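You operate a simulated robot arm through the tools that you are given. There is no shell and no other tool. Be economical: measure what you need, move in short steps, check, and stop when the job is done.

You run a simulated two-armed robot. Do the job below in one go: nothing can be reset, and whatever is moved stays where it is left.

JOB
Pick up the label box from the rear part of the bagging bench with one hand, pass it to the other hand and put it on the sorting tray. Set down upright: label box.

It is judged by the outcome, as a careful person would: the job done as asked, and still so three seconds after it is handed in. It fails if anything else is knocked over, pushed out of place, dropped, spilled or broken.

ROBOT AND FRAMES
Two 7-joint arms with two-finger parallel grippers on one trunk, on a base that drives. Base frame: it is fixed to the floor where the robot stands at the start and does not move with it; the origin is under the middle of the robot, x ahead of it, y to its left, z up. Units: mm, rad, N and s.
The left shoulder is at the start at [154, 171, 1121], the right one opposite. With the tool pointing down near the work surface each hand reaches from about 480 to 940 mm from the robot's upright axis, wherever it stands, measured 20 degrees to its own side. Places, roughly: sorting tray [1000, -1600, 900]. Payload 4.4 kg a hand.
Tool frame (each hand has its own): the origin (TCP) lies between the finger pads and is the grasp point; the fingertips stand 23 mm ahead of it; z points along the fingers, y is the line along which they close. Largest opening 94 mm; finger width 38, thickness 10; the body of the gripper, 54 by 96 mm, starts 39 mm behind the TCP.
Orientation is told as [roll, pitch, yaw] about the base's x, y, z axes, in that order, counted from this pose: with the fingers straight down and closing along the base's y, the tool's x points along the base's -x, its y along +y and its z along -z.

CONTROLS
- The arms move only by the tool play_rows. It takes "left_deltas", "right_deltas" or both (then of equal length, played together; a hand with none holds still); each is a list of rows, each a list of 7 numbers: the finger opening in cm, from 0 to 9.4, then the shift along the base's x, y, z in cm, then the turn, a rotation vector about the base's x, y, z in rad. In form: [[claw, dx, dy, dz, ax, ay, az], ...]. A call has 1 to 20 rows; each row is the pose to reach, as a shift and turn from the pose commanded when the call began. Each row takes 0.2 s and may step no farther than 50 mm and 0.15 rad from the row before; otherwise, or with a gripper value out of range, the whole call is refused. A pose out of reach is approached as far as the arm can. The call stops where the force on the tool passes 40 N (or 10 N more than at its start, if that is more) or the arm is blocked; 0.2 s more then pass. The fingers move at their own pace (about 72 mm/s each) and stop on an object; they squeeze with about 30 N. The grip force told is the motor's: it shows also when the fingers shut on nothing. Time passes only in rows, and 0.2 s behind the last, so rows that repeat a pose let the fingers close. It gives the time, the measured TCP pose, the force on the tool (base axes), the opening and the grip force at its end, in the units of the frame above (readings bear some noise), with the torque about the TCP (base axes, N m) and any sound that the robot's microphone picked up.
- Cameras (640 x 400 px; columns grow to the right, rows downward): "scene" is now at [250, -73, 1290.3]; the picture's right is [-0.78, -0.63, 0.00], its down [-0.15, 0.19, -0.97] and it looks along [0.61, -0.76, -0.24] (base axes); focal length 214 px, centre (320, 200). "left" rides on the left gripper at [86, -16, -75] in its tool frame; the picture's right is [0.18, 0.98, 0.00], its down [-0.58, 0.11, -0.81] and it looks along [-0.79, 0.15, 0.59] (tool axes); focal length 243 px, centre (320, 200). "right" rides on the right gripper at [86, 16, -74] in its tool frame; the picture's right is [-0.18, 0.98, 0.00], its down [-0.58, -0.11, -0.81] and it looks along [-0.79, -0.15, 0.59] (tool axes); focal length 243 px, centre (320, 200). There is no depth. A picture from a camera that has moved, and an enlarged one, comes with that camera's place and axes in the base frame and with its lens.
- snapshot(camera): a new picture of that camera. No time passes.
- slide_trunk(by): slides the trunk up (or, below 0, down) by that many mm; the arms and the scene camera ride with it, the base frame stays. It gives what a move gives, with no picture.
- steer(legs): drives the robot by 1 to 6 legs, each [ahead, left, turn to the left] in mm, mm and rad, along the robot's own axes; the way and the turn of a leg run together, so that a leg with both is an arc; at most 1500 mm and 3.142 rad a leg. The arms and the cameras ride along, it lands a little off, and it stops where it bumps. It gives what a move gives.
- aim_head(pan, tilt): turns the head with the scene camera to pan (to the left, within 1.396 rad either way) and tilt (down, from -0.506 to 1.204), counted from straight ahead of the robot. It gives what a move gives.
- zoom(camera, box): a new picture of the part [left, top, right, bottom] of that camera's present view, enlarged. No time passes.
- job_done(): hands the job in; it is judged then, once.

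Go step by step. Nothing tells you exact positions but the pictures and the camera data: compare them with the known pose of the tool, close in by small moves and look again before you grip or let go. The budget is 120 turns and 100 pictures, counting those below and the enlarged ones. Unless the task says otherwise, let go and move clear before handing in, and close with one line.

The tools are called after "Emit:" by a JSON object that holds its "method" and its "body". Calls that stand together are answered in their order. play_rows: Moves the arms, as the interface text tells. Its arguments: {"type":"object","properties":{"left_deltas":{"type":"array","items":{"type":"array","items":{"type":"number"}}},"right_deltas":{"type":"array","items":{"type":"array","items":{"type":"number"}}}},"required":[]} The other tools are called the same way: slide_trunk (by) slides the trunk up or down; steer (legs) drives the base; aim_head (pan, tilt) turns the head that bears the scene camera; snapshot (camera) takes a picture; zoom (camera, box) takes an enlarged picture of a part of a camera's view; job_done () hands the job in.

At the start:

```text
time_s: 0.0
left_tcp_pos: [387.2, -34.4, 1168.2]
left_ee_rot: [0.002, 0.0, 0.0]
left_wrist_force: [0.9, 0.2, 0.1]
left_wrist_torque: [-0.02, 0.01, -0.01]
left_width: 93.8
left_grasp_force: 0.1
right_tcp_pos: [214.1, -234.4, 1267.0]
right_ee_rot: [0.002, 0.001, -0.001]
right_wrist_force: [0.0, -0.6, -0.5]
right_wrist_torque: [-0.01, -0.04, 0.01]
right_width: 93.9
right_grasp_force: 0.0
trunk travel left (down, up): [-137.0, 251.0]
robot x, y, heading: [-1.5, -2.6, 0.002]
head pan, tilt: [-0.894, 0.244]
```

scene: 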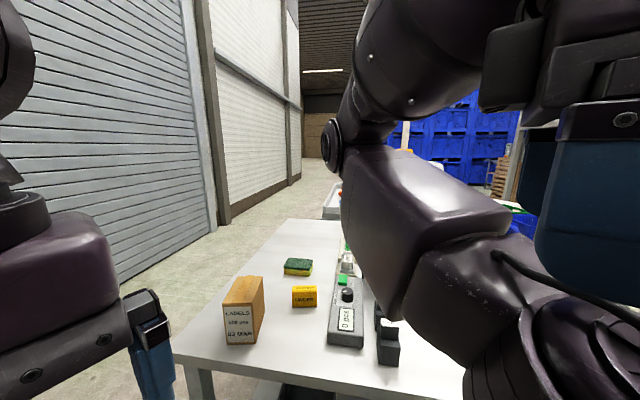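
right: 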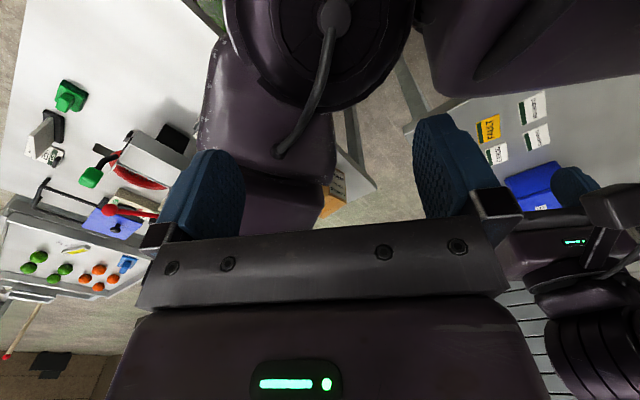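
left: 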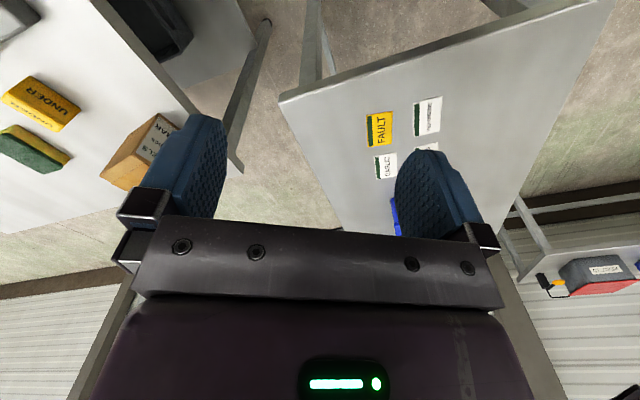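

The label box shows on the near left corner of the bench to the front right, roughly at [600, -250]. I'll look around with the head before moving.

Emit:
{"method": "aim_head", "body": {"pan": -0.4, "tilt": 0.6}}

Emit:
{"method": "snapshot", "body": {"camera": "scene"}}

Emit:
{"method": "aim_head", "body": {"pan": -1.39, "tilt": 0.5}}

Emit:
{"method": "snapshot", "body": {"camera": "scene"}}

```text
time_s: 0.9
left_tcp_pos: [388.6, -34.0, 1167.1]
left_ee_rot: [0.0, 0.001, 0.0]
left_wrist_force: [-0.8, -0.1, -1.1]
left_wrist_torque: [0.02, 0.01, -0.04]
left_width: 93.9
left_grasp_force: 0.1
right_tcp_pos: [214.6, -235.9, 1265.3]
right_ee_rot: [0.001, 0.001, 0.0]
right_wrist_force: [0.6, 0.1, 0.3]
right_wrist_torque: [0.03, 0.01, -0.02]
right_width: 94.0
right_grasp_force: 0.1
trunk travel left (down, up): [-137.0, 251.0]
robot x, y, heading: [-1.3, 0.2, 0.0]
head pan, tilt: [-0.4, 0.6]
```

```text
96 pictures are left
camera scene: at [272.9, -34.7, 1257.7], right [-0.39, -0.92, 0.0], down [-0.52, 0.22, -0.83], along [0.76, -0.32, -0.56], focal length 214 px, centre (320, 200)
```

scene: 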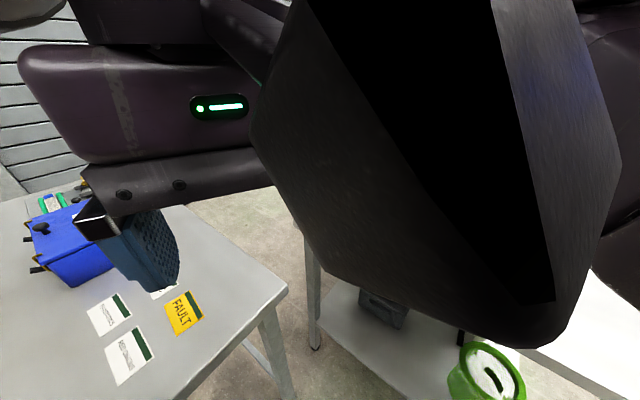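

```text
time_s: 2.2
left_tcp_pos: [389.6, -36.2, 1167.4]
left_ee_rot: [-0.001, 0.002, 0.026]
left_wrist_force: [20.1, -93.6, -22.3]
left_wrist_torque: [9.21, -0.35, 9.74]
left_width: 93.9
left_grasp_force: 0.0
right_tcp_pos: [213.7, -234.8, 1265.3]
right_ee_rot: [0.002, 0.0, 0.0]
right_wrist_force: [0.3, -0.2, -0.3]
right_wrist_torque: [-0.02, -0.03, -0.01]
right_width: 93.8
right_grasp_force: 0.1
trunk travel left (down, up): [-137.0, 251.0]
robot x, y, heading: [1.6, -0.1, 0.003]
head pan, tilt: [-1.389, 0.499]
```

```text
95 pictures are left
camera scene: at [234.9, -80.2, 1266.0], right [-0.88, -0.48, 0.0], down [-0.23, 0.43, -0.87], along [0.42, -0.77, -0.48], focal length 214 px, centre (320, 200)
```

scene: 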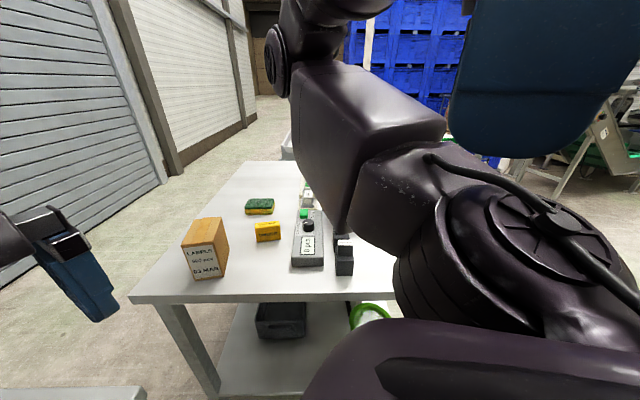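

The head seems to be pressing against the left hand. I'll move the left hand away and forward, and the right arm out of the view.

Emit:
{"method": "play_rows", "body": {"left_deltas": [[9.4, 3, 3, 0, 0, 0, 0], [9.4, 6, 6, 0, 0, 0, 0], [9.4, 9, 9, 0, 0, 0, 0], [9.4, 11, 13, 0, 0, 0, 0], [9.4, 13, 17, 0, 0, 0, 0], [9.4, 13, 20, 0, 0, 0, 0]], "right_deltas": [[9.4, 2, -3, 0, 0, 0, 0], [9.4, 5, -6, 0, 0, 0, 0], [9.4, 8, -9, 0, 0, 0, 0], [9.4, 10, -12, 0, 0, 0, 0], [9.4, 12, -16, 0, 0, 0, 0], [9.4, 12, -20, 0, 0, 0, 0]]}}

Emit:
{"method": "snapshot", "body": {"camera": "scene"}}

```text
time_s: 3.6
left_tcp_pos: [514.1, 168.2, 1170.2]
left_ee_rot: [0.001, -0.001, -0.003]
left_wrist_force: [-0.1, 0.3, 0.5]
left_wrist_torque: [0.0, -0.01, -0.03]
left_width: 94.3
left_grasp_force: 0.1
right_tcp_pos: [334.3, -435.0, 1265.3]
right_ee_rot: [0.002, -0.002, 0.001]
right_wrist_force: [1.1, 0.3, 0.4]
right_wrist_torque: [0.0, -0.02, -0.03]
right_width: 94.0
right_grasp_force: 0.0
right hand out of reach, approached as far as the arm can: row 2
trunk travel left (down, up): [-137.0, 251.0]
robot x, y, heading: [-0.1, -3.3, 0.004]
head pan, tilt: [-1.389, 0.499]
```

```text
94 pictures are left
camera scene: at [207.1, -90.9, 1267.0], right [-0.98, -0.18, 0.0], down [-0.09, 0.47, -0.88], along [0.16, -0.86, -0.48], focal length 214 px, centre (320, 200)
```

scene: 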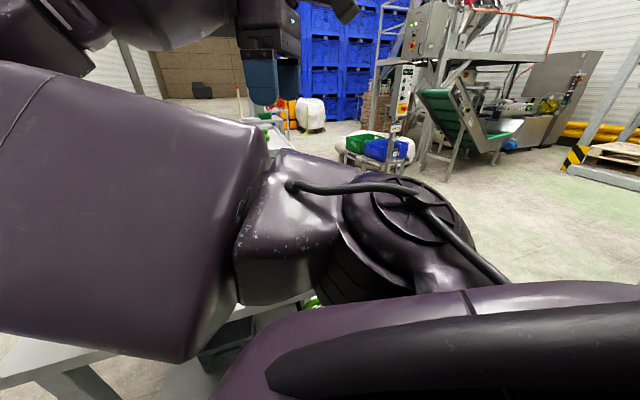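

Emit:
{"method": "aim_head", "body": {"pan": -0.75, "tilt": 0.4}}

Emit:
{"method": "snapshot", "body": {"camera": "scene"}}

Emit:
{"method": "snapshot", "body": {"camera": "right"}}

Emit:
{"method": "snapshot", "body": {"camera": "left"}}

```text
time_s: 4.6
left_tcp_pos: [514.4, 168.2, 1167.8]
left_ee_rot: [0.0, 0.002, 0.002]
left_wrist_force: [0.1, 0.4, 0.0]
left_wrist_torque: [-0.01, -0.02, 0.0]
left_width: 93.8
left_grasp_force: 0.1
right_tcp_pos: [334.3, -433.6, 1263.7]
right_ee_rot: [0.001, 0.001, -0.001]
right_wrist_force: [0.5, -1.1, 0.2]
right_wrist_torque: [0.0, -0.02, -0.01]
right_width: 93.9
right_grasp_force: 0.0
trunk travel left (down, up): [-137.0, 251.0]
robot x, y, heading: [0.8, -2.3, -0.001]
head pan, tilt: [-0.75, 0.4]
```

```text
93 pictures are left
camera scene: at [259.2, -63.4, 1275.8], right [-0.68, -0.73, 0.0], down [-0.28, 0.27, -0.92], along [0.67, -0.63, -0.39], focal length 214 px, centre (320, 200)
```

scene: 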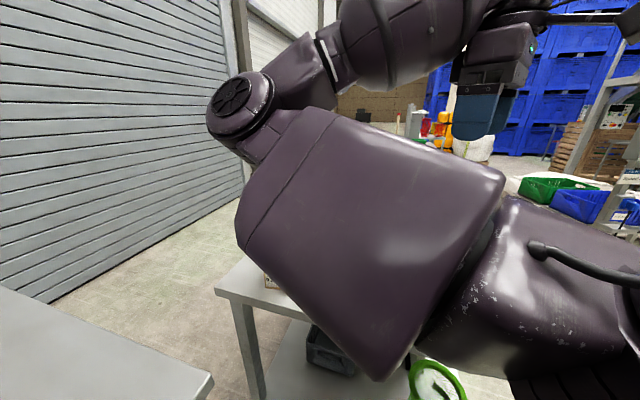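

```text
92 pictures are left
camera right: at [247.5, -416.9, 1338.3], right [0.18, 0.98, 0.0], down [0.58, -0.11, 0.81], along [0.79, -0.15, -0.59], focal length 243 px, centre (320, 200)
```

right: 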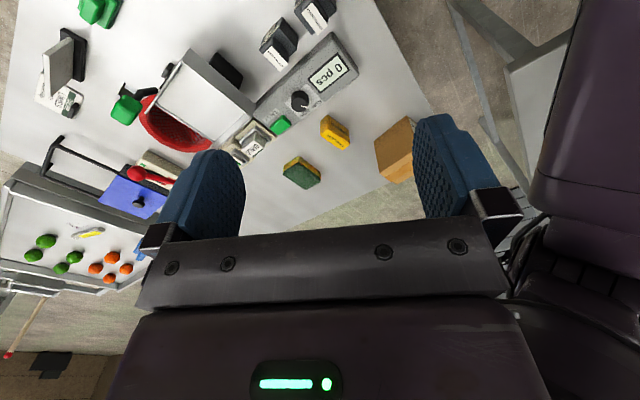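

```text
91 pictures are left
camera left: at [427.7, 152.3, 1242.4], right [-0.18, 0.98, 0.0], down [0.58, 0.11, 0.81], along [0.79, 0.15, -0.59], focal length 243 px, centre (320, 200)
```

left: 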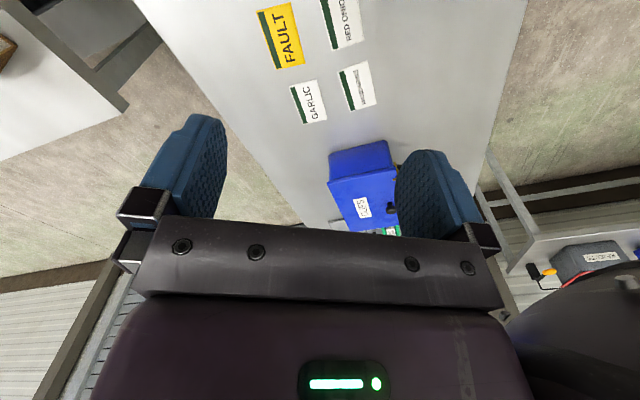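

The bench runs off to the right along -y with the sorting tray (green and orange items) past its end, and I put the box near [680, -305, 895]. I'll look closer at the box and the tray.

Emit:
{"method": "zoom", "body": {"camera": "right", "box": [280, 80, 440, 180]}}

Emit:
{"method": "zoom", "body": {"camera": "right", "box": [0, 120, 240, 330]}}

```text
4.00 times, centred on (360, 130) of right
camera zoom: at [247.5, -416.9, 1338.3], right [0.18, 0.98, 0.0], down [0.58, -0.11, 0.81], along [0.79, -0.15, -0.59], focal length 970 px, centre (160, 480)
```

zoom: 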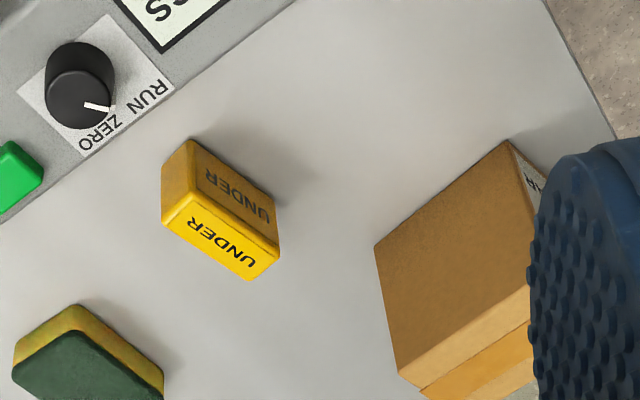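

```text
1.90 times, centred on (120, 225) of right
camera zoom: at [247.5, -416.9, 1338.3], right [0.18, 0.98, 0.0], down [0.58, -0.11, 0.81], along [0.79, -0.15, -0.59], focal length 462 px, centre (701, 152)
```

zoom: 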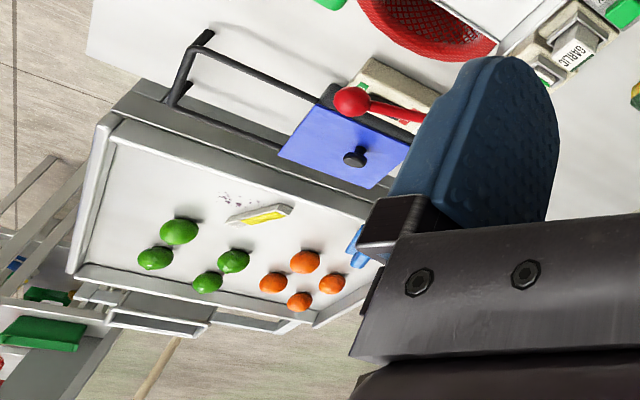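

The bench is turned about 30° relative to me, and the box stands near its far-left corner with the label facing its end. I'll bring the right hand nearer, still high, to see the box better.

Emit:
{"method": "play_rows", "body": {"right_deltas": [[9.4, 3, 2, -2.5, 0, 0, 0], [9.4, 6, 4, -5, 0, 0, 0], [9.4, 9, 6, -7.5, 0, 0, 0], [9.4, 12, 8, -10, 0, 0, 0], [9.4, 14.5, 10, -12, 0, 0, 0]]}}

Emit:
{"method": "snapshot", "body": {"camera": "right"}}

Emit:
{"method": "snapshot", "body": {"camera": "scene"}}

```text
time_s: 5.5
left_tcp_pos: [516.7, 167.0, 1167.2]
left_ee_rot: [0.0, 0.002, 0.001]
left_wrist_force: [-0.4, -0.5, -1.2]
left_wrist_torque: [-0.02, 0.01, 0.02]
left_width: 93.9
left_grasp_force: 0.0
right_tcp_pos: [402.6, -414.9, 1180.6]
right_ee_rot: [0.023, -0.016, -0.207]
right_wrist_force: [0.0, 0.4, -1.3]
right_wrist_torque: [0.04, 0.03, 0.0]
right_width: 93.8
right_grasp_force: 0.0
trunk travel left (down, up): [-137.0, 251.0]
robot x, y, heading: [-4.4, 2.7, 0.001]
head pan, tilt: [-0.75, 0.4]
stopped in row 4 (right hand): the arm was blocked; the commanded pose is now the measured one
```

```text
88 pictures are left
camera right: at [319.1, -382.1, 1253.5], right [0.38, 0.92, 0.02], down [0.53, -0.24, 0.81], along [0.76, -0.3, -0.58], focal length 243 px, centre (320, 200)
```

right: 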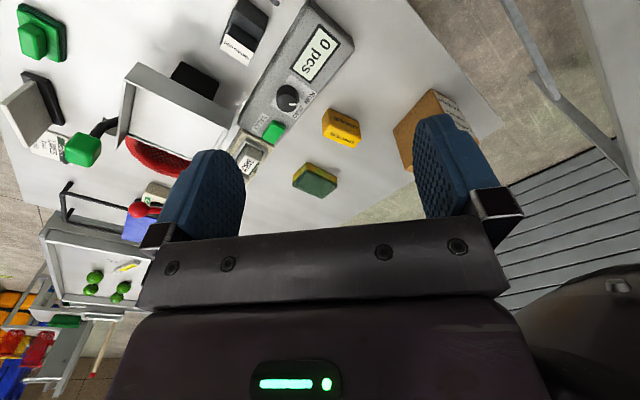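

```text
87 pictures are left
camera scene: at [259.9, -64.0, 1275.5], right [-0.68, -0.73, 0.0], down [-0.28, 0.27, -0.92], along [0.67, -0.63, -0.39], focal length 214 px, centre (320, 200)
```

scene: 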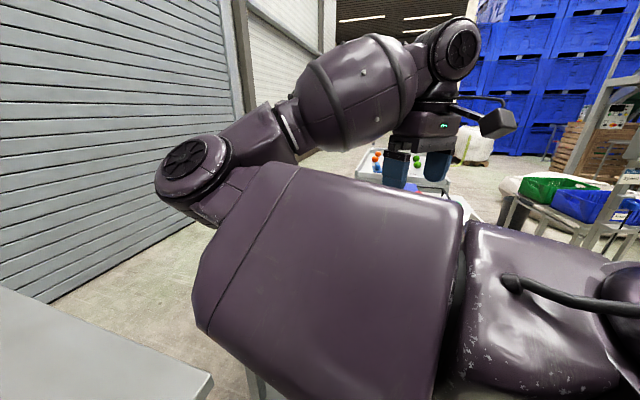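

The right arm is folded at the elbow and met a joint limit. I'll open it outward (forward and to the right), which also restores the hand's orientation.

Emit:
{"method": "play_rows", "body": {"right_deltas": [[9.4, 3, -3, 0, -0.01, 0.01, 0.1], [9.4, 7, -5, 0, -0.02, 0.016, 0.207], [9.4, 11, -6, 0, -0.02, 0.016, 0.207], [9.4, 15, -6, 0, -0.02, 0.016, 0.207], [9.4, 19, -6, 0, -0.02, 0.016, 0.207]]}}

Emit:
{"method": "snapshot", "body": {"camera": "right"}}

Emit:
{"method": "snapshot", "body": {"camera": "scene"}}

```text
time_s: 6.7
left_tcp_pos: [514.8, 167.1, 1167.0]
left_ee_rot: [0.0, 0.001, -0.001]
left_wrist_force: [-0.4, -0.1, -0.1]
left_wrist_torque: [0.01, 0.02, -0.02]
left_width: 94.0
left_grasp_force: 0.1
right_tcp_pos: [593.3, -477.1, 1180.2]
right_ee_rot: [-0.017, 0.005, 0.0]
right_wrist_force: [0.9, 0.2, 0.1]
right_wrist_torque: [0.02, 0.04, -0.04]
right_width: 94.2
right_grasp_force: 0.1
trunk travel left (down, up): [-137.0, 251.0]
robot x, y, heading: [-0.5, -2.4, -0.001]
head pan, tilt: [-0.75, 0.4]
```

```text
86 pictures are left
camera right: at [506.7, -458.5, 1254.9], right [0.18, 0.98, -0.02], down [0.59, -0.09, 0.8], along [0.79, -0.16, -0.59], focal length 243 px, centre (320, 200)
```

right: 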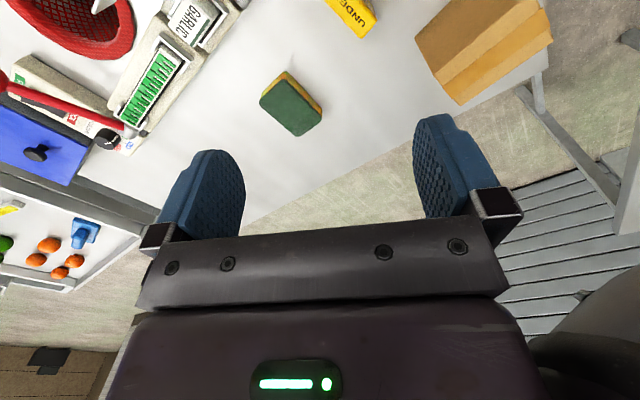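

```text
85 pictures are left
camera scene: at [259.8, -63.9, 1275.6], right [-0.68, -0.73, 0.0], down [-0.28, 0.27, -0.92], along [0.67, -0.63, -0.39], focal length 214 px, centre (320, 200)
```

scene: 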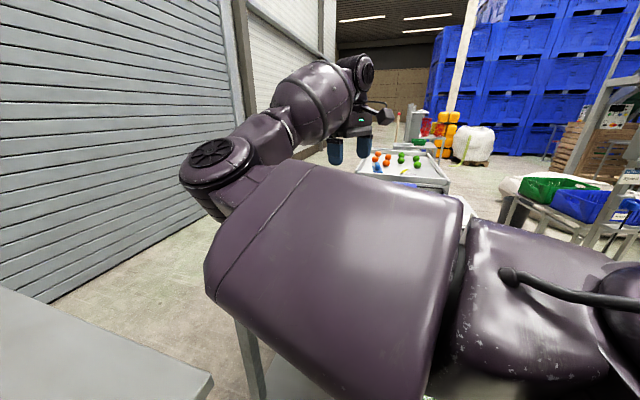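

I fixed the box by triangulation: bench top z≈850, box about 100 × 60 × 110 mm, centred near [666, -300], long axis along (-0.63, 0.77). I'll turn the right hand about +130° of yaw, so its camera ends up outside and leaves the other end of the box free for the left hand.

Emit:
{"method": "play_rows", "body": {"right_deltas": [[9.4, 0, 0, 0, 0, 0, 0.14], [9.4, 0, 0, 0, 0, 0, 0.28], [9.4, 0, 0, 0, 0, 0, 0.42], [9.4, 0, 0, 0, 0, 0, 0.56], [9.4, 0, 0, 0, 0, 0, 0.7], [9.4, 0, 0, 0, 0, 0, 0.84], [9.4, 0, 0, 0, 0, 0, 0.98], [9.4, 0, 0, 0, 0, 0, 1.12], [9.4, 0, 0, 0, 0, 0, 1.26], [9.4, 0, 0, 0, 0, 0, 1.4], [9.4, 0, 0, 0, 0, 0, 1.54], [9.4, 0, 0, 0, 0, 0, 1.68], [9.4, 0, 0, 0, 0, 0, 1.82], [9.4, 0, 0, 0, 0, 0, 1.96], [9.4, 0, 0, 0, 0, 0, 2.1], [9.4, 0, 0, 0, 0, 0, 2.24]]}}

Emit:
{"method": "snapshot", "body": {"camera": "right"}}

```text
time_s: 10.1
left_tcp_pos: [515.6, 168.3, 1169.4]
left_ee_rot: [0.001, 0.0, 0.001]
left_wrist_force: [-0.3, -0.3, 0.1]
left_wrist_torque: [0.01, 0.0, 0.0]
left_width: 94.1
left_grasp_force: 0.0
right_tcp_pos: [588.9, -481.7, 1180.0]
right_ee_rot: [0.012, -0.007, 2.232]
right_wrist_force: [0.1, 0.3, 0.1]
right_wrist_torque: [0.0, 0.02, 0.01]
right_width: 93.7
right_grasp_force: 0.0
trunk travel left (down, up): [-137.0, 251.0]
robot x, y, heading: [-1.3, 0.0, -0.0]
head pan, tilt: [-0.75, 0.4]
```

```text
84 pictures are left
camera right: at [630.1, -558.2, 1253.7], right [-0.89, -0.46, 0.01], down [-0.26, 0.53, 0.81], along [-0.38, 0.72, -0.59], focal length 243 px, centre (320, 200)
```

right: 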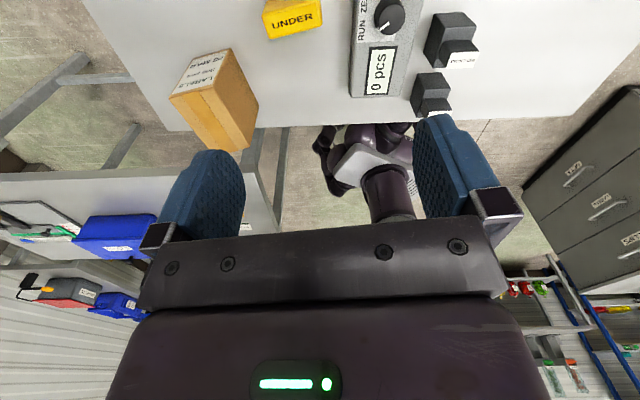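

Emit:
{"method": "zoom", "body": {"camera": "right", "box": [130, 20, 290, 160]}}

```text
2.86 times, centred on (210, 90) of right
camera zoom: at [630.1, -558.2, 1253.7], right [-0.89, -0.46, 0.01], down [-0.26, 0.53, 0.81], along [-0.38, 0.72, -0.59], focal length 693 px, centre (634, 514)
```

zoom: 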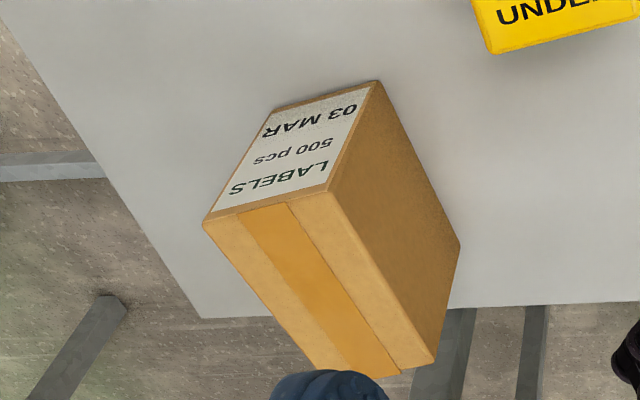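

The hand can turn that far, and this view confirms the box: centre [662, -296], long axis 131°, top z≈955. I'll move over it, offset 22 mm toward the label end.

Emit:
{"method": "play_rows", "body": {"right_deltas": [[9.4, 2, 4, -1.5, 0, 0, 0.01], [9.4, 4, 8, -3, 0, 0, 0.01], [9.4, 6, 12, -4.5, 0, 0, 0.01], [9.4, 8, 15, -6, 0, 0, 0.01], [9.4, 8.6, 16.8, -8, 0, 0, 0.01], [9.4, 8.6, 16.8, -10, 0, 0, 0.01]]}}

Emit:
{"method": "snapshot", "body": {"camera": "right"}}

Emit:
{"method": "aim_head", "body": {"pan": -0.6, "tilt": 0.6}}

Emit:
{"method": "snapshot", "body": {"camera": "scene"}}

```text
time_s: 10.8
left_tcp_pos: [516.1, 166.4, 1168.1]
left_ee_rot: [0.001, 0.001, 0.0]
left_wrist_force: [0.1, 0.2, -0.1]
left_wrist_torque: [0.02, 0.01, 0.01]
left_width: 93.9
left_grasp_force: 0.0
right_tcp_pos: [590.4, -481.1, 1162.9]
right_ee_rot: [-0.05, -0.016, 2.065]
right_wrist_force: [-0.2, -0.1, -0.6]
right_wrist_torque: [0.02, -0.01, -0.01]
right_width: 93.9
right_grasp_force: 0.0
trunk travel left (down, up): [-137.0, 251.0]
robot x, y, heading: [0.7, -0.7, 0.006]
head pan, tilt: [-0.75, 0.4]
stopped in row 3 (right hand): the arm was blocked; the commanded pose is now the measured one
```

```text
82 pictures are left
camera right: at [614.5, -566.9, 1234.0], right [-0.95, -0.3, -0.05], down [-0.21, 0.53, 0.82], along [-0.22, 0.79, -0.57], focal length 243 px, centre (320, 200)
```

right: 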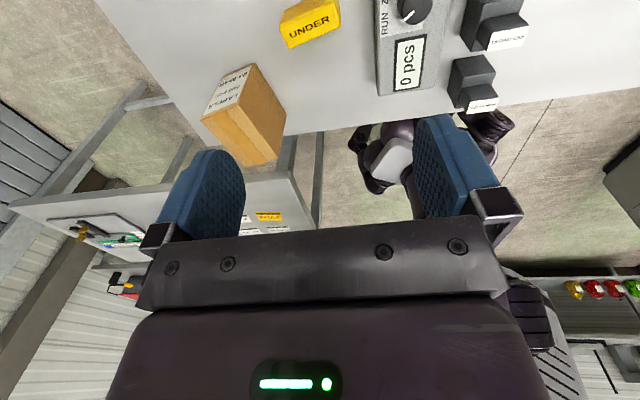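

```text
time_s: 11.5
left_tcp_pos: [515.8, 167.8, 1168.3]
left_ee_rot: [0.0, 0.0, 0.0]
left_wrist_force: [0.3, -0.5, 0.6]
left_wrist_torque: [0.04, -0.03, -0.01]
left_width: 94.1
left_grasp_force: 0.0
right_tcp_pos: [591.9, -480.5, 1163.8]
right_ee_rot: [-0.049, -0.015, 2.066]
right_wrist_force: [0.3, 0.5, 0.3]
right_wrist_torque: [-0.01, 0.02, -0.01]
right_width: 94.0
right_grasp_force: 0.0
trunk travel left (down, up): [-137.0, 251.0]
robot x, y, heading: [-0.5, 1.8, -0.003]
head pan, tilt: [-0.6, 0.6]
```

```text
81 pictures are left
camera scene: at [264.3, -50.6, 1257.7], right [-0.57, -0.82, 0.0], down [-0.47, 0.32, -0.83], along [0.68, -0.47, -0.56], focal length 214 px, centre (320, 200)
```

scene: 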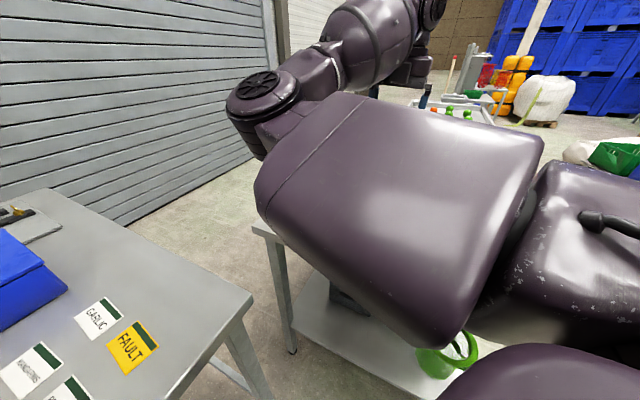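

The right wrist ran into another limit, so I'll reposition the base: shift right a little and turn left 35°, so the box lies to my right front with a gentler wrist angle. Clearance to both benches looks adequate.

Emit:
{"method": "steer", "body": {"legs": [[-55, -233, 0], [0, 0, 0.61]]}}

Emit:
{"method": "snapshot", "body": {"camera": "right"}}

Emit:
{"method": "snapshot", "body": {"camera": "scene"}}

```text
time_s: 14.4
left_tcp_pos: [450.1, -43.0, 1168.1]
left_ee_rot: [-0.002, 0.0, 0.013]
left_wrist_force: [0.3, -0.8, -0.4]
left_wrist_torque: [-0.01, -0.03, 0.03]
left_width: 93.9
left_grasp_force: 0.1
right_tcp_pos: [533.1, -690.5, 1163.8]
right_ee_rot: [-0.051, -0.017, 2.076]
right_wrist_force: [-0.5, -0.2, 0.4]
right_wrist_torque: [-0.01, 0.01, 0.0]
right_width: 94.0
right_grasp_force: 0.0
trunk travel left (down, up): [-137.0, 251.0]
robot x, y, heading: [-62.5, -216.5, 0.011]
head pan, tilt: [-0.6, 0.6]
stopped in leg 2: the robot was blocked; the commanded pose is now the measured one
```

```text
80 pictures are left
camera right: at [557.7, -776.2, 1234.9], right [-0.95, -0.31, -0.05], down [-0.22, 0.53, 0.82], along [-0.23, 0.79, -0.57], focal length 243 px, centre (320, 200)
```

right: 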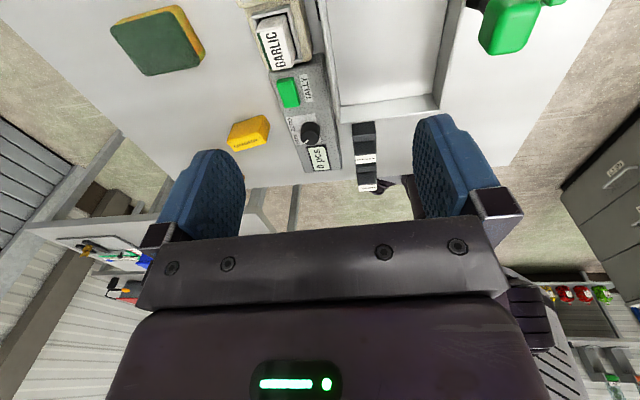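

```text
79 pictures are left
camera scene: at [202.0, -263.5, 1257.6], right [-0.55, -0.83, 0.0], down [-0.47, 0.31, -0.82], along [0.69, -0.46, -0.57], focal length 214 px, centre (320, 200)
```

scene: 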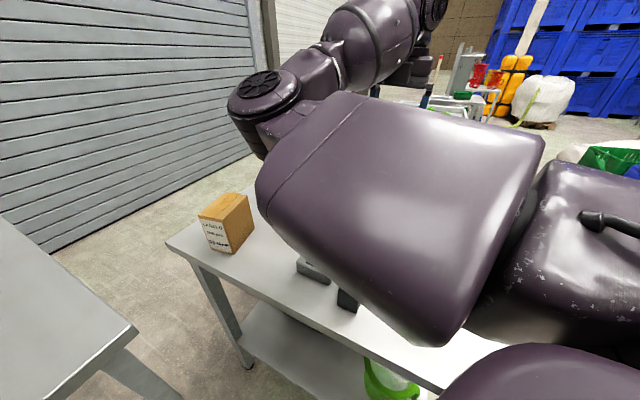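

The sideways move worked but the turn was blocked almost at once, probably the base near the bench corner. I'll back off and then try the turn again.

Emit:
{"method": "steer", "body": {"legs": [[-120, 100, 0], [0, 0, 0.3]]}}

Emit:
{"method": "aim_head", "body": {"pan": 0.3, "tilt": 0.9}}

Emit:
{"method": "snapshot", "body": {"camera": "scene"}}

Emit:
{"method": "snapshot", "body": {"camera": "right"}}

```text
time_s: 17.0
left_tcp_pos: [251.7, 205.7, 1168.8]
left_ee_rot: [-0.001, 0.0, 0.318]
left_wrist_force: [0.6, -0.4, 0.1]
left_wrist_torque: [0.01, 0.0, -0.06]
left_width: 94.0
left_grasp_force: 0.0
right_tcp_pos: [527.8, -387.1, 1163.1]
right_ee_rot: [-0.051, -0.014, 2.381]
right_wrist_force: [-0.4, 0.8, 0.0]
right_wrist_torque: [0.02, 0.02, -0.01]
right_width: 93.8
right_grasp_force: 0.0
trunk travel left (down, up): [-137.0, 251.0]
robot x, y, heading: [-185.5, -115.7, 0.319]
head pan, tilt: [-0.6, 0.6]
```

```text
time_s: 18.2
left_tcp_pos: [253.7, 205.3, 1168.3]
left_ee_rot: [0.0, 0.0, 0.318]
left_wrist_force: [-0.6, 0.1, -0.1]
left_wrist_torque: [-0.01, 0.02, 0.06]
left_width: 93.8
left_grasp_force: 0.0
right_tcp_pos: [528.4, -388.5, 1164.4]
right_ee_rot: [-0.049, -0.017, 2.382]
right_wrist_force: [-0.4, 0.4, 0.1]
right_wrist_torque: [-0.03, 0.01, -0.01]
right_width: 94.1
right_grasp_force: 0.0
trunk travel left (down, up): [-137.0, 251.0]
robot x, y, heading: [-185.0, -119.4, 0.314]
head pan, tilt: [0.3, 0.901]
```

```text
78 pictures are left
camera scene: at [60.0, -11.8, 1232.8], right [0.58, -0.82, 0.0], down [-0.64, -0.45, -0.62], along [0.51, 0.36, -0.78], focal length 214 px, centre (320, 200)
```

scene: 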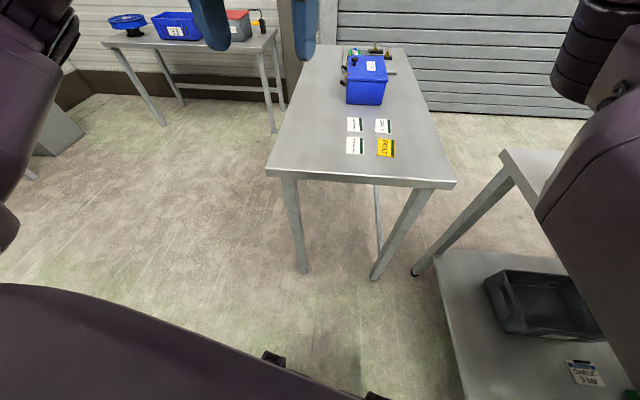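

```text
77 pictures are left
camera right: at [576.7, -461.9, 1235.1], right [-0.81, -0.58, -0.05], down [-0.37, 0.44, 0.82], along [-0.46, 0.68, -0.57], focal length 243 px, centre (320, 200)
```

right: 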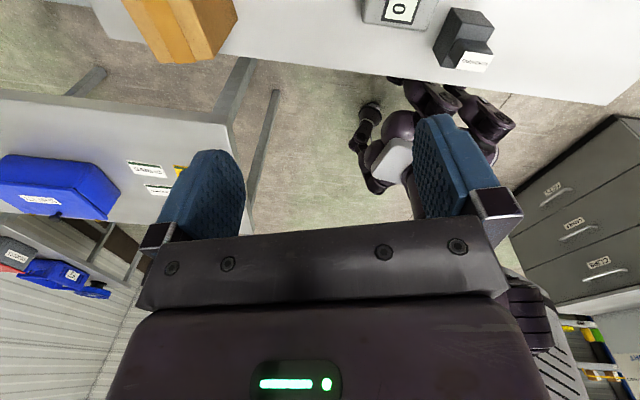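

The area in front is clear, and both benches and the lower shelf are visible. I'll go ahead a little and turn a bit more left.

Emit:
{"method": "steer", "body": {"legs": [[110, 0, 0], [0, 0, 0.17]]}}

Emit:
{"method": "play_rows", "body": {"right_deltas": [[9.4, 0, 0, 0, 0.02, 0.01, -0.1], [9.4, 0, 0, 0, 0.045, 0.017, -0.2], [9.4, 0, 0, 0, 0.045, 0.017, -0.3]]}}

Emit:
{"method": "snapshot", "body": {"camera": "right"}}

```text
time_s: 20.0
left_tcp_pos: [297.0, 308.9, 1168.1]
left_ee_rot: [-0.001, 0.0, 0.485]
left_wrist_force: [-0.7, 0.3, -0.3]
left_wrist_torque: [0.02, 0.01, -0.01]
left_width: 93.8
left_grasp_force: 0.1
right_tcp_pos: [667.6, -228.7, 1163.3]
right_ee_rot: [-0.05, -0.015, 2.55]
right_wrist_force: [-0.3, 0.3, 0.6]
right_wrist_torque: [-0.02, -0.02, 0.02]
right_width: 94.0
right_grasp_force: 0.1
trunk travel left (down, up): [-137.0, 251.0]
robot x, y, heading: [-76.7, -79.9, 0.484]
head pan, tilt: [0.3, 0.901]
```

```text
time_s: 20.8
left_tcp_pos: [297.9, 308.8, 1170.0]
left_ee_rot: [0.0, 0.0, 0.486]
left_wrist_force: [-0.6, 0.1, 0.2]
left_wrist_torque: [0.0, -0.02, -0.03]
left_width: 93.8
left_grasp_force: 0.0
right_tcp_pos: [667.3, -230.1, 1164.9]
right_ee_rot: [-0.075, -0.058, 2.25]
right_wrist_force: [0.6, -1.4, 0.5]
right_wrist_torque: [-0.02, -0.01, 0.02]
right_width: 94.4
right_grasp_force: 0.1
trunk travel left (down, up): [-137.0, 251.0]
robot x, y, heading: [-76.9, -79.5, 0.487]
head pan, tilt: [0.3, 0.901]
```

```text
76 pictures are left
camera right: at [707.0, -312.9, 1230.8], right [-0.88, -0.47, -0.06], down [-0.3, 0.45, 0.84], along [-0.37, 0.76, -0.53], focal length 243 px, centre (320, 200)
```

right: 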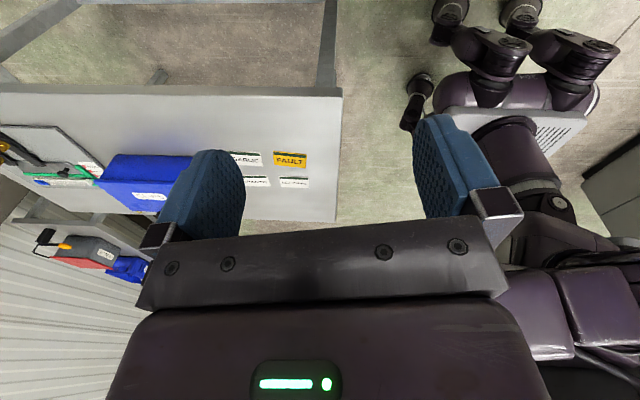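

The right hand is now just past the box and can reach it. I'll level it and move back over the label end, coming down part of the way.

Emit:
{"method": "play_rows", "body": {"right_deltas": [[9.4, 0.2, -3, 0, -0.05, 0.01, 0], [9.4, 0.6, -6, 0, -0.092, 0.022, 0], [9.4, 0.9, -8.2, -3, -0.092, 0.022, 0], [9.4, 0.9, -8.2, -7, -0.092, 0.022, 0], [9.4, 0.9, -8.2, -9, -0.092, 0.022, 0]]}}

Emit:
{"method": "snapshot", "body": {"camera": "right"}}

Emit:
{"method": "aim_head", "body": {"pan": -0.7, "tilt": 0.5}}

Emit:
{"method": "snapshot", "body": {"camera": "scene"}}

```text
time_s: 22.0
left_tcp_pos: [297.4, 307.4, 1168.8]
left_ee_rot: [0.0, 0.0, 0.486]
left_wrist_force: [-0.6, 1.2, -0.5]
left_wrist_torque: [-0.01, -0.03, -0.02]
left_width: 94.0
left_grasp_force: 0.0
right_tcp_pos: [677.2, -313.6, 1070.8]
right_ee_rot: [0.0, -0.001, 2.249]
right_wrist_force: [0.7, 0.8, 1.6]
right_wrist_torque: [-0.01, 0.0, 0.0]
right_width: 93.9
right_grasp_force: 0.0
trunk travel left (down, up): [-137.0, 251.0]
robot x, y, heading: [-81.2, -84.1, 0.487]
head pan, tilt: [0.3, 0.901]
```

```text
75 pictures are left
camera right: at [718.5, -389.7, 1146.1], right [-0.88, -0.47, 0.0], down [-0.28, 0.52, 0.81], along [-0.38, 0.71, -0.59], focal length 243 px, centre (320, 200)
```

right: 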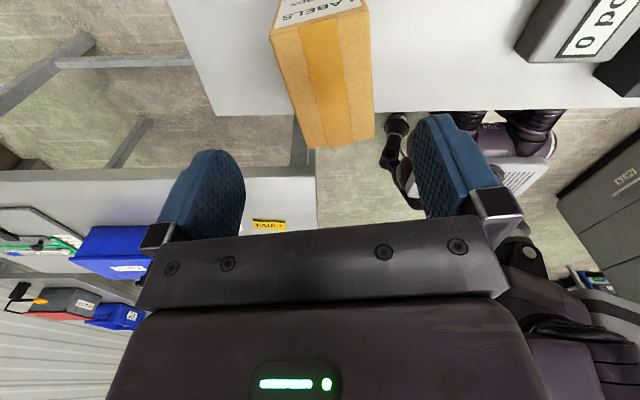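

```text
time_s: 23.3
left_tcp_pos: [298.2, 307.8, 1169.1]
left_ee_rot: [-0.001, 0.0, 0.487]
left_wrist_force: [-0.2, 0.1, 0.1]
left_wrist_torque: [-0.01, -0.02, 0.01]
left_width: 93.9
left_grasp_force: 0.2
right_tcp_pos: [677.9, -311.1, 1072.7]
right_ee_rot: [0.003, 0.001, 2.248]
right_wrist_force: [-0.5, 0.1, 0.5]
right_wrist_torque: [-0.01, 0.0, 0.01]
right_width: 93.7
right_grasp_force: 0.0
trunk travel left (down, up): [-137.0, 251.0]
robot x, y, heading: [-79.4, -82.4, 0.49]
head pan, tilt: [-0.7, 0.499]
```

```text
74 pictures are left
camera scene: at [179.0, -10.7, 1266.7], right [-0.21, -0.98, 0.0], down [-0.47, 0.1, -0.88], along [0.86, -0.19, -0.48], focal length 214 px, centre (320, 200)
```

scene: 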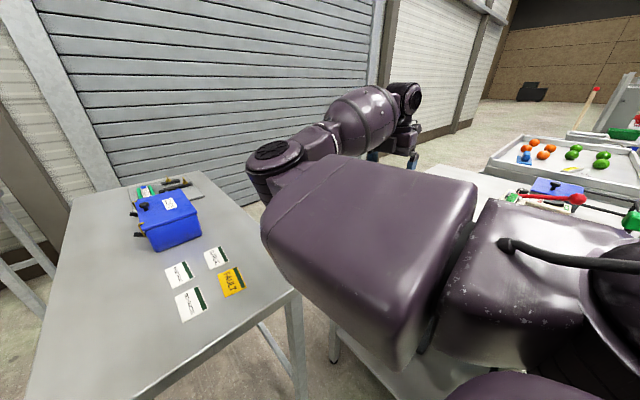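

The box outline matches my estimate (within about 4 mm) and the fingers are lined up across its 60 mm width. I'll go down to grip height.

Emit:
{"method": "play_rows", "body": {"right_deltas": [[9.4, -0.1, 0, -4, 0, 0, 0], [9.4, -0.1, 0, -7, 0, 0, 0], [9.4, -0.1, 0, -9, 0, 0, 0], [9.4, -0.1, 0, -10.5, 0, 0, 0]]}}

Emit:
{"method": "snapshot", "body": {"camera": "right"}}

```text
time_s: 24.3
left_tcp_pos: [297.8, 308.5, 1167.9]
left_ee_rot: [0.0, 0.001, 0.486]
left_wrist_force: [0.0, 0.3, -0.1]
left_wrist_torque: [0.0, -0.02, -0.01]
left_width: 94.0
left_grasp_force: 0.2
right_tcp_pos: [676.6, -312.5, 969.3]
right_ee_rot: [0.003, 0.001, 2.248]
right_wrist_force: [0.2, -0.3, 0.1]
right_wrist_torque: [0.04, 0.01, 0.01]
right_width: 94.1
right_grasp_force: 0.0
trunk travel left (down, up): [-137.0, 251.0]
robot x, y, heading: [-78.3, -81.0, 0.481]
head pan, tilt: [-0.7, 0.499]
```

```text
73 pictures are left
camera right: at [716.1, -389.3, 1042.5], right [-0.88, -0.47, 0.0], down [-0.28, 0.52, 0.81], along [-0.38, 0.71, -0.59], focal length 243 px, centre (320, 200)
```

right: 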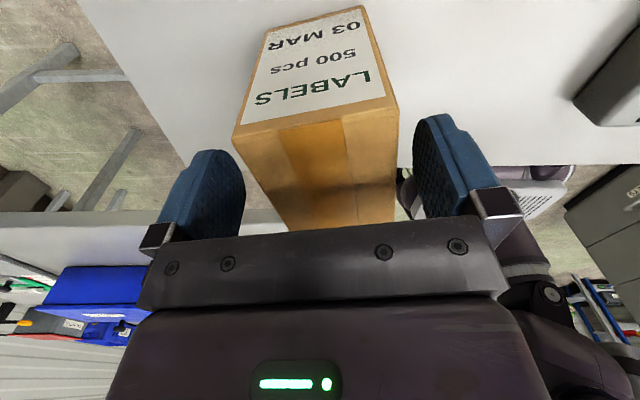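

Emit:
{"method": "play_rows", "body": {"right_deltas": [[9.4, 0, 0, -2, 0, 0, 0], [9.4, 0, 0, -3.2, 0, 0, 0], [5, 0, 0, -3.2, 0, 0, 0], [5, 0, 0, -3.2, 0, 0, 0], [5, 0, 0, -3.2, 0, 0, 0], [5, 0, 0, -3.2, 0, 0, 0]]}}

Emit:
{"method": "snapshot", "body": {"camera": "right"}}

```text
time_s: 25.7
left_tcp_pos: [296.3, 307.7, 1168.5]
left_ee_rot: [-0.002, -0.001, 0.485]
left_wrist_force: [-1.0, -0.3, 0.3]
left_wrist_torque: [-0.02, 0.0, 0.0]
left_width: 94.1
left_grasp_force: 0.0
right_tcp_pos: [676.1, -311.1, 935.8]
right_ee_rot: [0.002, 0.001, 2.248]
right_wrist_force: [-1.4, -0.2, -0.4]
right_wrist_torque: [0.04, 0.03, 0.01]
right_width: 64.6
right_grasp_force: 29.6
trunk travel left (down, up): [-137.0, 251.0]
robot x, y, heading: [-81.0, -78.4, 0.488]
head pan, tilt: [-0.7, 0.499]
```

```text
72 pictures are left
camera right: at [716.8, -388.2, 1010.4], right [-0.88, -0.47, 0.0], down [-0.28, 0.52, 0.81], along [-0.38, 0.71, -0.59], focal length 243 px, centre (320, 200)
```

right: 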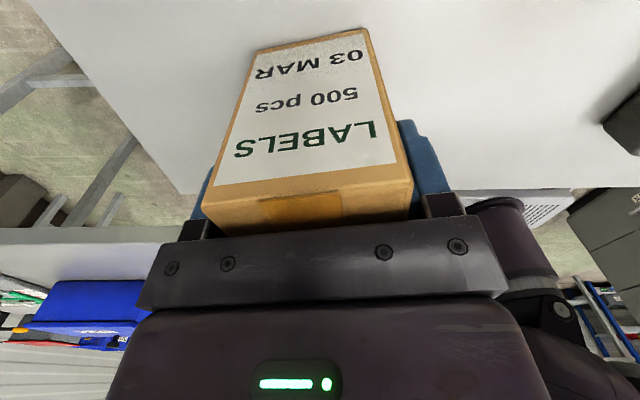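

Gripped at 64.6 mm width. Lifting straight up.

Emit:
{"method": "play_rows", "body": {"right_deltas": [[5, 0, 0, 1, 0, 0, 0], [5, 0, 0, 3, 0, 0, 0], [5, 0, 0, 7, 0, 0, 0], [5, 0, 0, 11, 0, 0, 0], [5, 0, 0, 15, 0, 0, 0], [5, 0, 0, 19, 0, 0, 0]]}}

Emit:
{"method": "snapshot", "body": {"camera": "right"}}

Emit:
{"method": "snapshot", "body": {"camera": "scene"}}

```text
time_s: 27.1
left_tcp_pos: [297.5, 308.1, 1169.5]
left_ee_rot: [-0.001, 0.0, 0.487]
left_wrist_force: [-0.2, -0.5, -0.2]
left_wrist_torque: [0.0, -0.02, -0.07]
left_width: 94.1
left_grasp_force: 0.1
right_tcp_pos: [676.4, -310.2, 1129.7]
right_ee_rot: [0.0, 0.0, 2.248]
right_wrist_force: [0.1, -0.4, -3.2]
right_wrist_torque: [-0.05, -0.06, -0.02]
right_width: 64.9
right_grasp_force: 30.2
trunk travel left (down, up): [-137.0, 251.0]
robot x, y, heading: [-80.6, -82.1, 0.49]
head pan, tilt: [-0.7, 0.499]
```

```text
71 pictures are left
camera right: at [716.8, -387.4, 1203.6], right [-0.88, -0.47, 0.0], down [-0.28, 0.52, 0.81], along [-0.38, 0.71, -0.59], focal length 243 px, centre (320, 200)
```

right: 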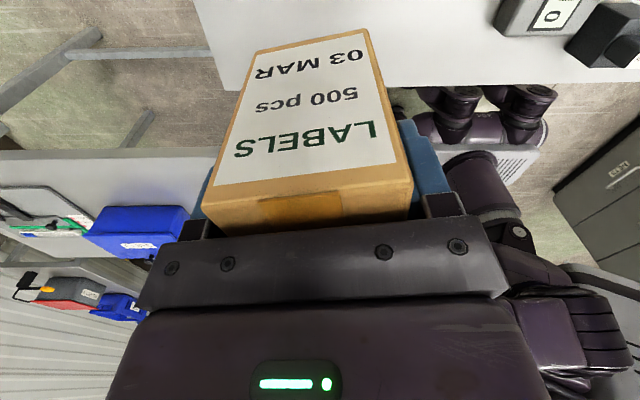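

```text
70 pictures are left
camera scene: at [178.1, -11.2, 1267.1], right [-0.21, -0.98, 0.0], down [-0.47, 0.1, -0.88], along [0.86, -0.19, -0.48], focal length 214 px, centre (320, 200)
```

scene: 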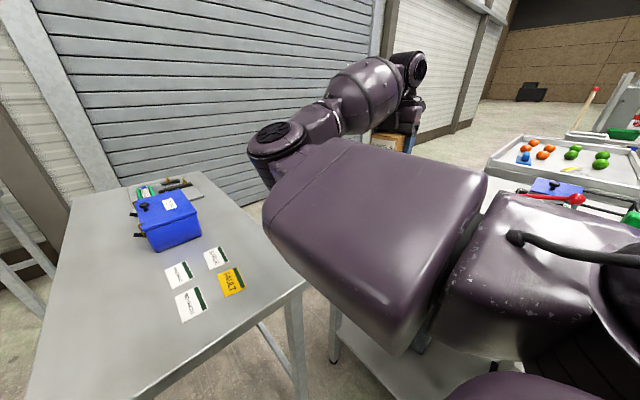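

The box is held (about 0.33 kg) and clear of the bench. I'll bring it in front of the robot, extending the right arm so its elbow is out of the way for the pass.

Emit:
{"method": "play_rows", "body": {"right_deltas": [[5, 3, 2, 0, 0, 0, 0], [5, 5, 6, 0, 0, 0, -0.03], [5, 6.5, 10, 0, 0, 0, -0.06], [5, 7.4, 14, 0, 0, 0, -0.09], [5, 7.4, 18, 0, 0, 0, -0.12], [5, 7.4, 22, 0, 0, 0, -0.15], [5, 7.4, 26, 0, 0, 0, -0.18], [5, 7.4, 30, 0, 0, 0, -0.19], [5, 7.4, 33, 0, 0, 0, -0.19]]}}

Emit:
{"method": "snapshot", "body": {"camera": "scene"}}

```text
time_s: 28.8
left_tcp_pos: [298.2, 307.1, 1168.8]
left_ee_rot: [0.0, 0.0, 0.487]
left_wrist_force: [-0.2, -0.5, -0.1]
left_wrist_torque: [-0.02, 0.04, 0.02]
left_width: 93.9
left_grasp_force: 0.0
right_tcp_pos: [770.6, -127.1, 1135.6]
right_ee_rot: [-0.021, -0.016, 1.895]
right_wrist_force: [0.2, 0.6, -1.8]
right_wrist_torque: [-0.05, -0.02, 0.01]
right_width: 64.9
right_grasp_force: 29.9
trunk travel left (down, up): [-137.0, 251.0]
robot x, y, heading: [-79.1, -82.9, 0.484]
head pan, tilt: [-0.7, 0.499]
stopped in row 8 (right hand): the arm was blocked; the commanded pose is now the measured one
```

```text
69 pictures are left
camera scene: at [179.6, -11.3, 1266.5], right [-0.21, -0.98, 0.0], down [-0.47, 0.1, -0.88], along [0.86, -0.19, -0.48], focal length 214 px, centre (320, 200)
```

scene: 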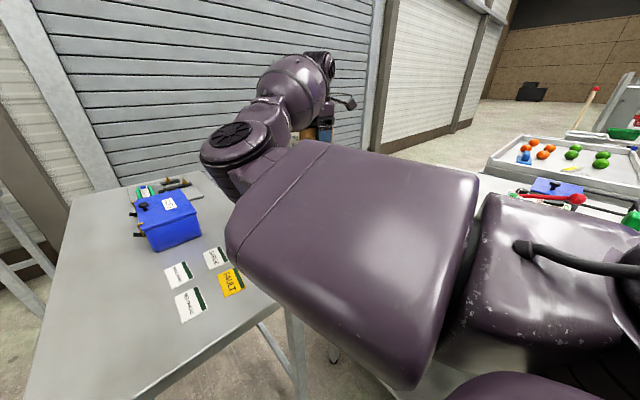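

The right wrist limit shows again when yaw stays at 90° with the elbow inside. I'll lower the yaw, bring the hand across to the robot's centre so the elbow falls outside, then turn the yaw back, moving the left hand aside first.

Emit:
{"method": "play_rows", "body": {"right_deltas": [[5, 0, 0, 0, 0, 0, -0.13], [5, 0, 0, 0, 0, 0, -0.26], [5, 0, 0, 0, 0, 0, -0.39], [5, 0, 0, 0, 0, 0, -0.52], [5, 0, 0, 0, 0, 0, -0.65], [5, 0, 0, 0, 0, 0, -0.78], [5, 0, 0, 0, 0, 0, -0.91]], "left_deltas": [[9.4, -1.4, 2.6, 0, 0, 0, 0], [9.4, -2.8, 5.3, 0, 0, 0, 0], [9.4, -4.2, 8, 0, 0, 0, 0], [9.4, -5.6, 10.6, 0, 0, 0, 0], [9.4, -7, 13.2, 0, 0, 0, 0], [9.4, -8.4, 15.9, 0, 0, 0, 0], [9.4, -8.4, 15.9, 0, 0, 0, 0]]}}

Emit:
{"method": "play_rows", "body": {"right_deltas": [[5, -3, 3.3, 0, 0, 0, 0], [5, -6, 6.6, 0, 0, 0, 0], [5, -9, 9.9, 0, 0, 0, 0], [5, -12, 13.2, 0, 0, 0, 0], [5, -15, 16.5, 0, 0, 0, 0], [5, -18, 19.8, 0, 0, 0, 0], [5, -21, 23.1, 0, 0, 0, 0], [5, -23.5, 26.4, 0, 0, 0, 0], [5, -25.6, 29.2, 0, 0, 0, 0]]}}

Emit:
{"method": "aim_head", "body": {"pan": -0.2, "tilt": 0.5}}

Emit:
{"method": "snapshot", "body": {"camera": "scene"}}

```text
time_s: 30.4
left_tcp_pos: [215.2, 468.5, 1168.2]
left_ee_rot: [0.0, 0.0, 0.484]
left_wrist_force: [0.1, 0.6, -0.5]
left_wrist_torque: [0.02, -0.01, 0.0]
left_width: 93.9
left_grasp_force: 0.0
right_tcp_pos: [771.3, -133.1, 1131.8]
right_ee_rot: [-0.02, -0.001, 0.975]
right_wrist_force: [0.0, -0.9, -3.6]
right_wrist_torque: [-0.05, 0.02, 0.02]
right_width: 64.7
right_grasp_force: 30.3
trunk travel left (down, up): [-137.0, 251.0]
robot x, y, heading: [-77.5, -81.7, 0.486]
head pan, tilt: [-0.7, 0.499]
```

```text
time_s: 31.0
left_tcp_pos: [212.7, 465.9, 1169.7]
left_ee_rot: [0.0, -0.002, 0.485]
left_wrist_force: [0.4, 0.3, 0.2]
left_wrist_torque: [0.01, -0.01, 0.01]
left_width: 93.9
left_grasp_force: 0.1
right_tcp_pos: [735.1, -177.6, 1152.0]
right_ee_rot: [0.0, -0.07, 0.789]
right_wrist_force: [0.4, 0.2, -4.5]
right_wrist_torque: [-0.01, 0.0, 0.04]
right_width: 65.0
right_grasp_force: 30.0
trunk travel left (down, up): [-137.0, 251.0]
robot x, y, heading: [-81.6, -79.8, 0.482]
head pan, tilt: [-0.7, 0.499]
stopped in row 2 (right hand): the arm was blocked; the commanded pose is now the measured one
```

```text
time_s: 32.0
left_tcp_pos: [213.3, 467.8, 1168.5]
left_ee_rot: [0.001, -0.001, 0.485]
left_wrist_force: [0.3, 0.3, 0.1]
left_wrist_torque: [0.0, -0.01, 0.02]
left_width: 93.8
left_grasp_force: 0.1
right_tcp_pos: [735.0, -175.4, 1153.3]
right_ee_rot: [-0.003, -0.068, 0.789]
right_wrist_force: [0.2, 0.7, -3.2]
right_wrist_torque: [-0.05, 0.03, 0.01]
right_width: 64.9
right_grasp_force: 30.0
trunk travel left (down, up): [-137.0, 251.0]
robot x, y, heading: [-80.0, -80.9, 0.487]
head pan, tilt: [-0.201, 0.499]
```

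```text
68 pictures are left
camera scene: at [177.6, 33.8, 1266.6], right [0.28, -0.96, 0.0], down [-0.46, -0.13, -0.88], along [0.84, 0.25, -0.48], focal length 214 px, centre (320, 200)
```

scene: 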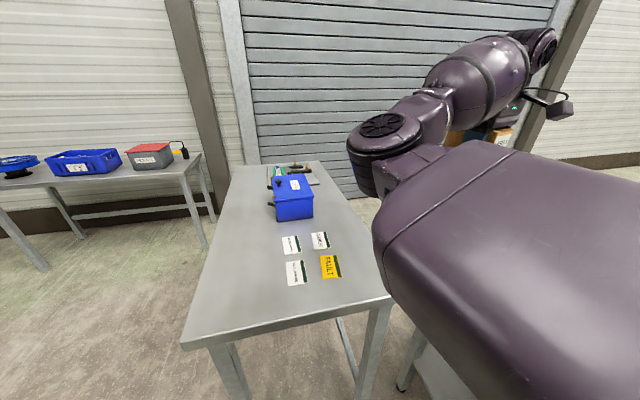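

The arm is cramped because the hand is held near shoulder height. I'll raise the trunk and then lower the hand relative to the shoulders, where the arms have their stated working reach.

Emit:
{"method": "slide_trunk", "body": {"by": 240}}

Emit:
{"method": "play_rows", "body": {"right_deltas": [[5, 0, 0, -4, 0, 0, 0], [5, 0, 0, -8, 0, 0, 0], [5, 0, 0, -12, 0, 0, 0], [5, 0, 0, -16, 0, 0, 0], [5, 0, 0, -20, 0, 0, 0], [5, 0, 0, -23, 0, 0, 0]]}}

Emit:
{"method": "snapshot", "body": {"camera": "scene"}}

```text
time_s: 34.5
left_tcp_pos: [212.7, 468.1, 1407.7]
left_ee_rot: [0.0, 0.0, 0.483]
left_wrist_force: [-1.0, -0.4, 0.3]
left_wrist_torque: [0.01, 0.0, 0.03]
left_width: 94.1
left_grasp_force: 0.0
right_tcp_pos: [735.3, -171.1, 1393.0]
right_ee_rot: [-0.004, -0.068, 0.796]
right_wrist_force: [0.0, -0.5, -3.9]
right_wrist_torque: [-0.02, 0.02, 0.0]
right_width: 65.1
right_grasp_force: 30.2
trunk travel left (down, up): [-377.0, 11.0]
robot x, y, heading: [-78.0, -78.9, 0.485]
head pan, tilt: [-0.201, 0.499]
```

```text
time_s: 35.9
left_tcp_pos: [213.5, 467.9, 1408.3]
left_ee_rot: [0.001, 0.0, 0.485]
left_wrist_force: [1.1, 0.0, 0.0]
left_wrist_torque: [-0.02, 0.02, 0.0]
left_width: 93.7
left_grasp_force: 0.0
right_tcp_pos: [734.8, -173.4, 1163.4]
right_ee_rot: [-0.003, -0.07, 0.796]
right_wrist_force: [0.4, 0.2, -2.5]
right_wrist_torque: [-0.07, 0.06, 0.0]
right_width: 64.7
right_grasp_force: 29.8
trunk travel left (down, up): [-377.0, 11.0]
robot x, y, heading: [-76.2, -77.6, 0.486]
head pan, tilt: [-0.201, 0.499]
```

```text
67 pictures are left
camera scene: at [59.3, -29.1, 1523.4], right [0.28, -0.96, 0.0], down [-0.46, -0.13, -0.88], along [0.84, 0.25, -0.48], focal length 214 px, centre (320, 200)
```

scene: 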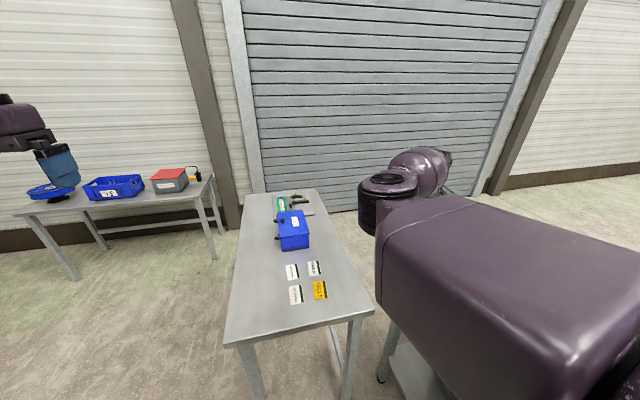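

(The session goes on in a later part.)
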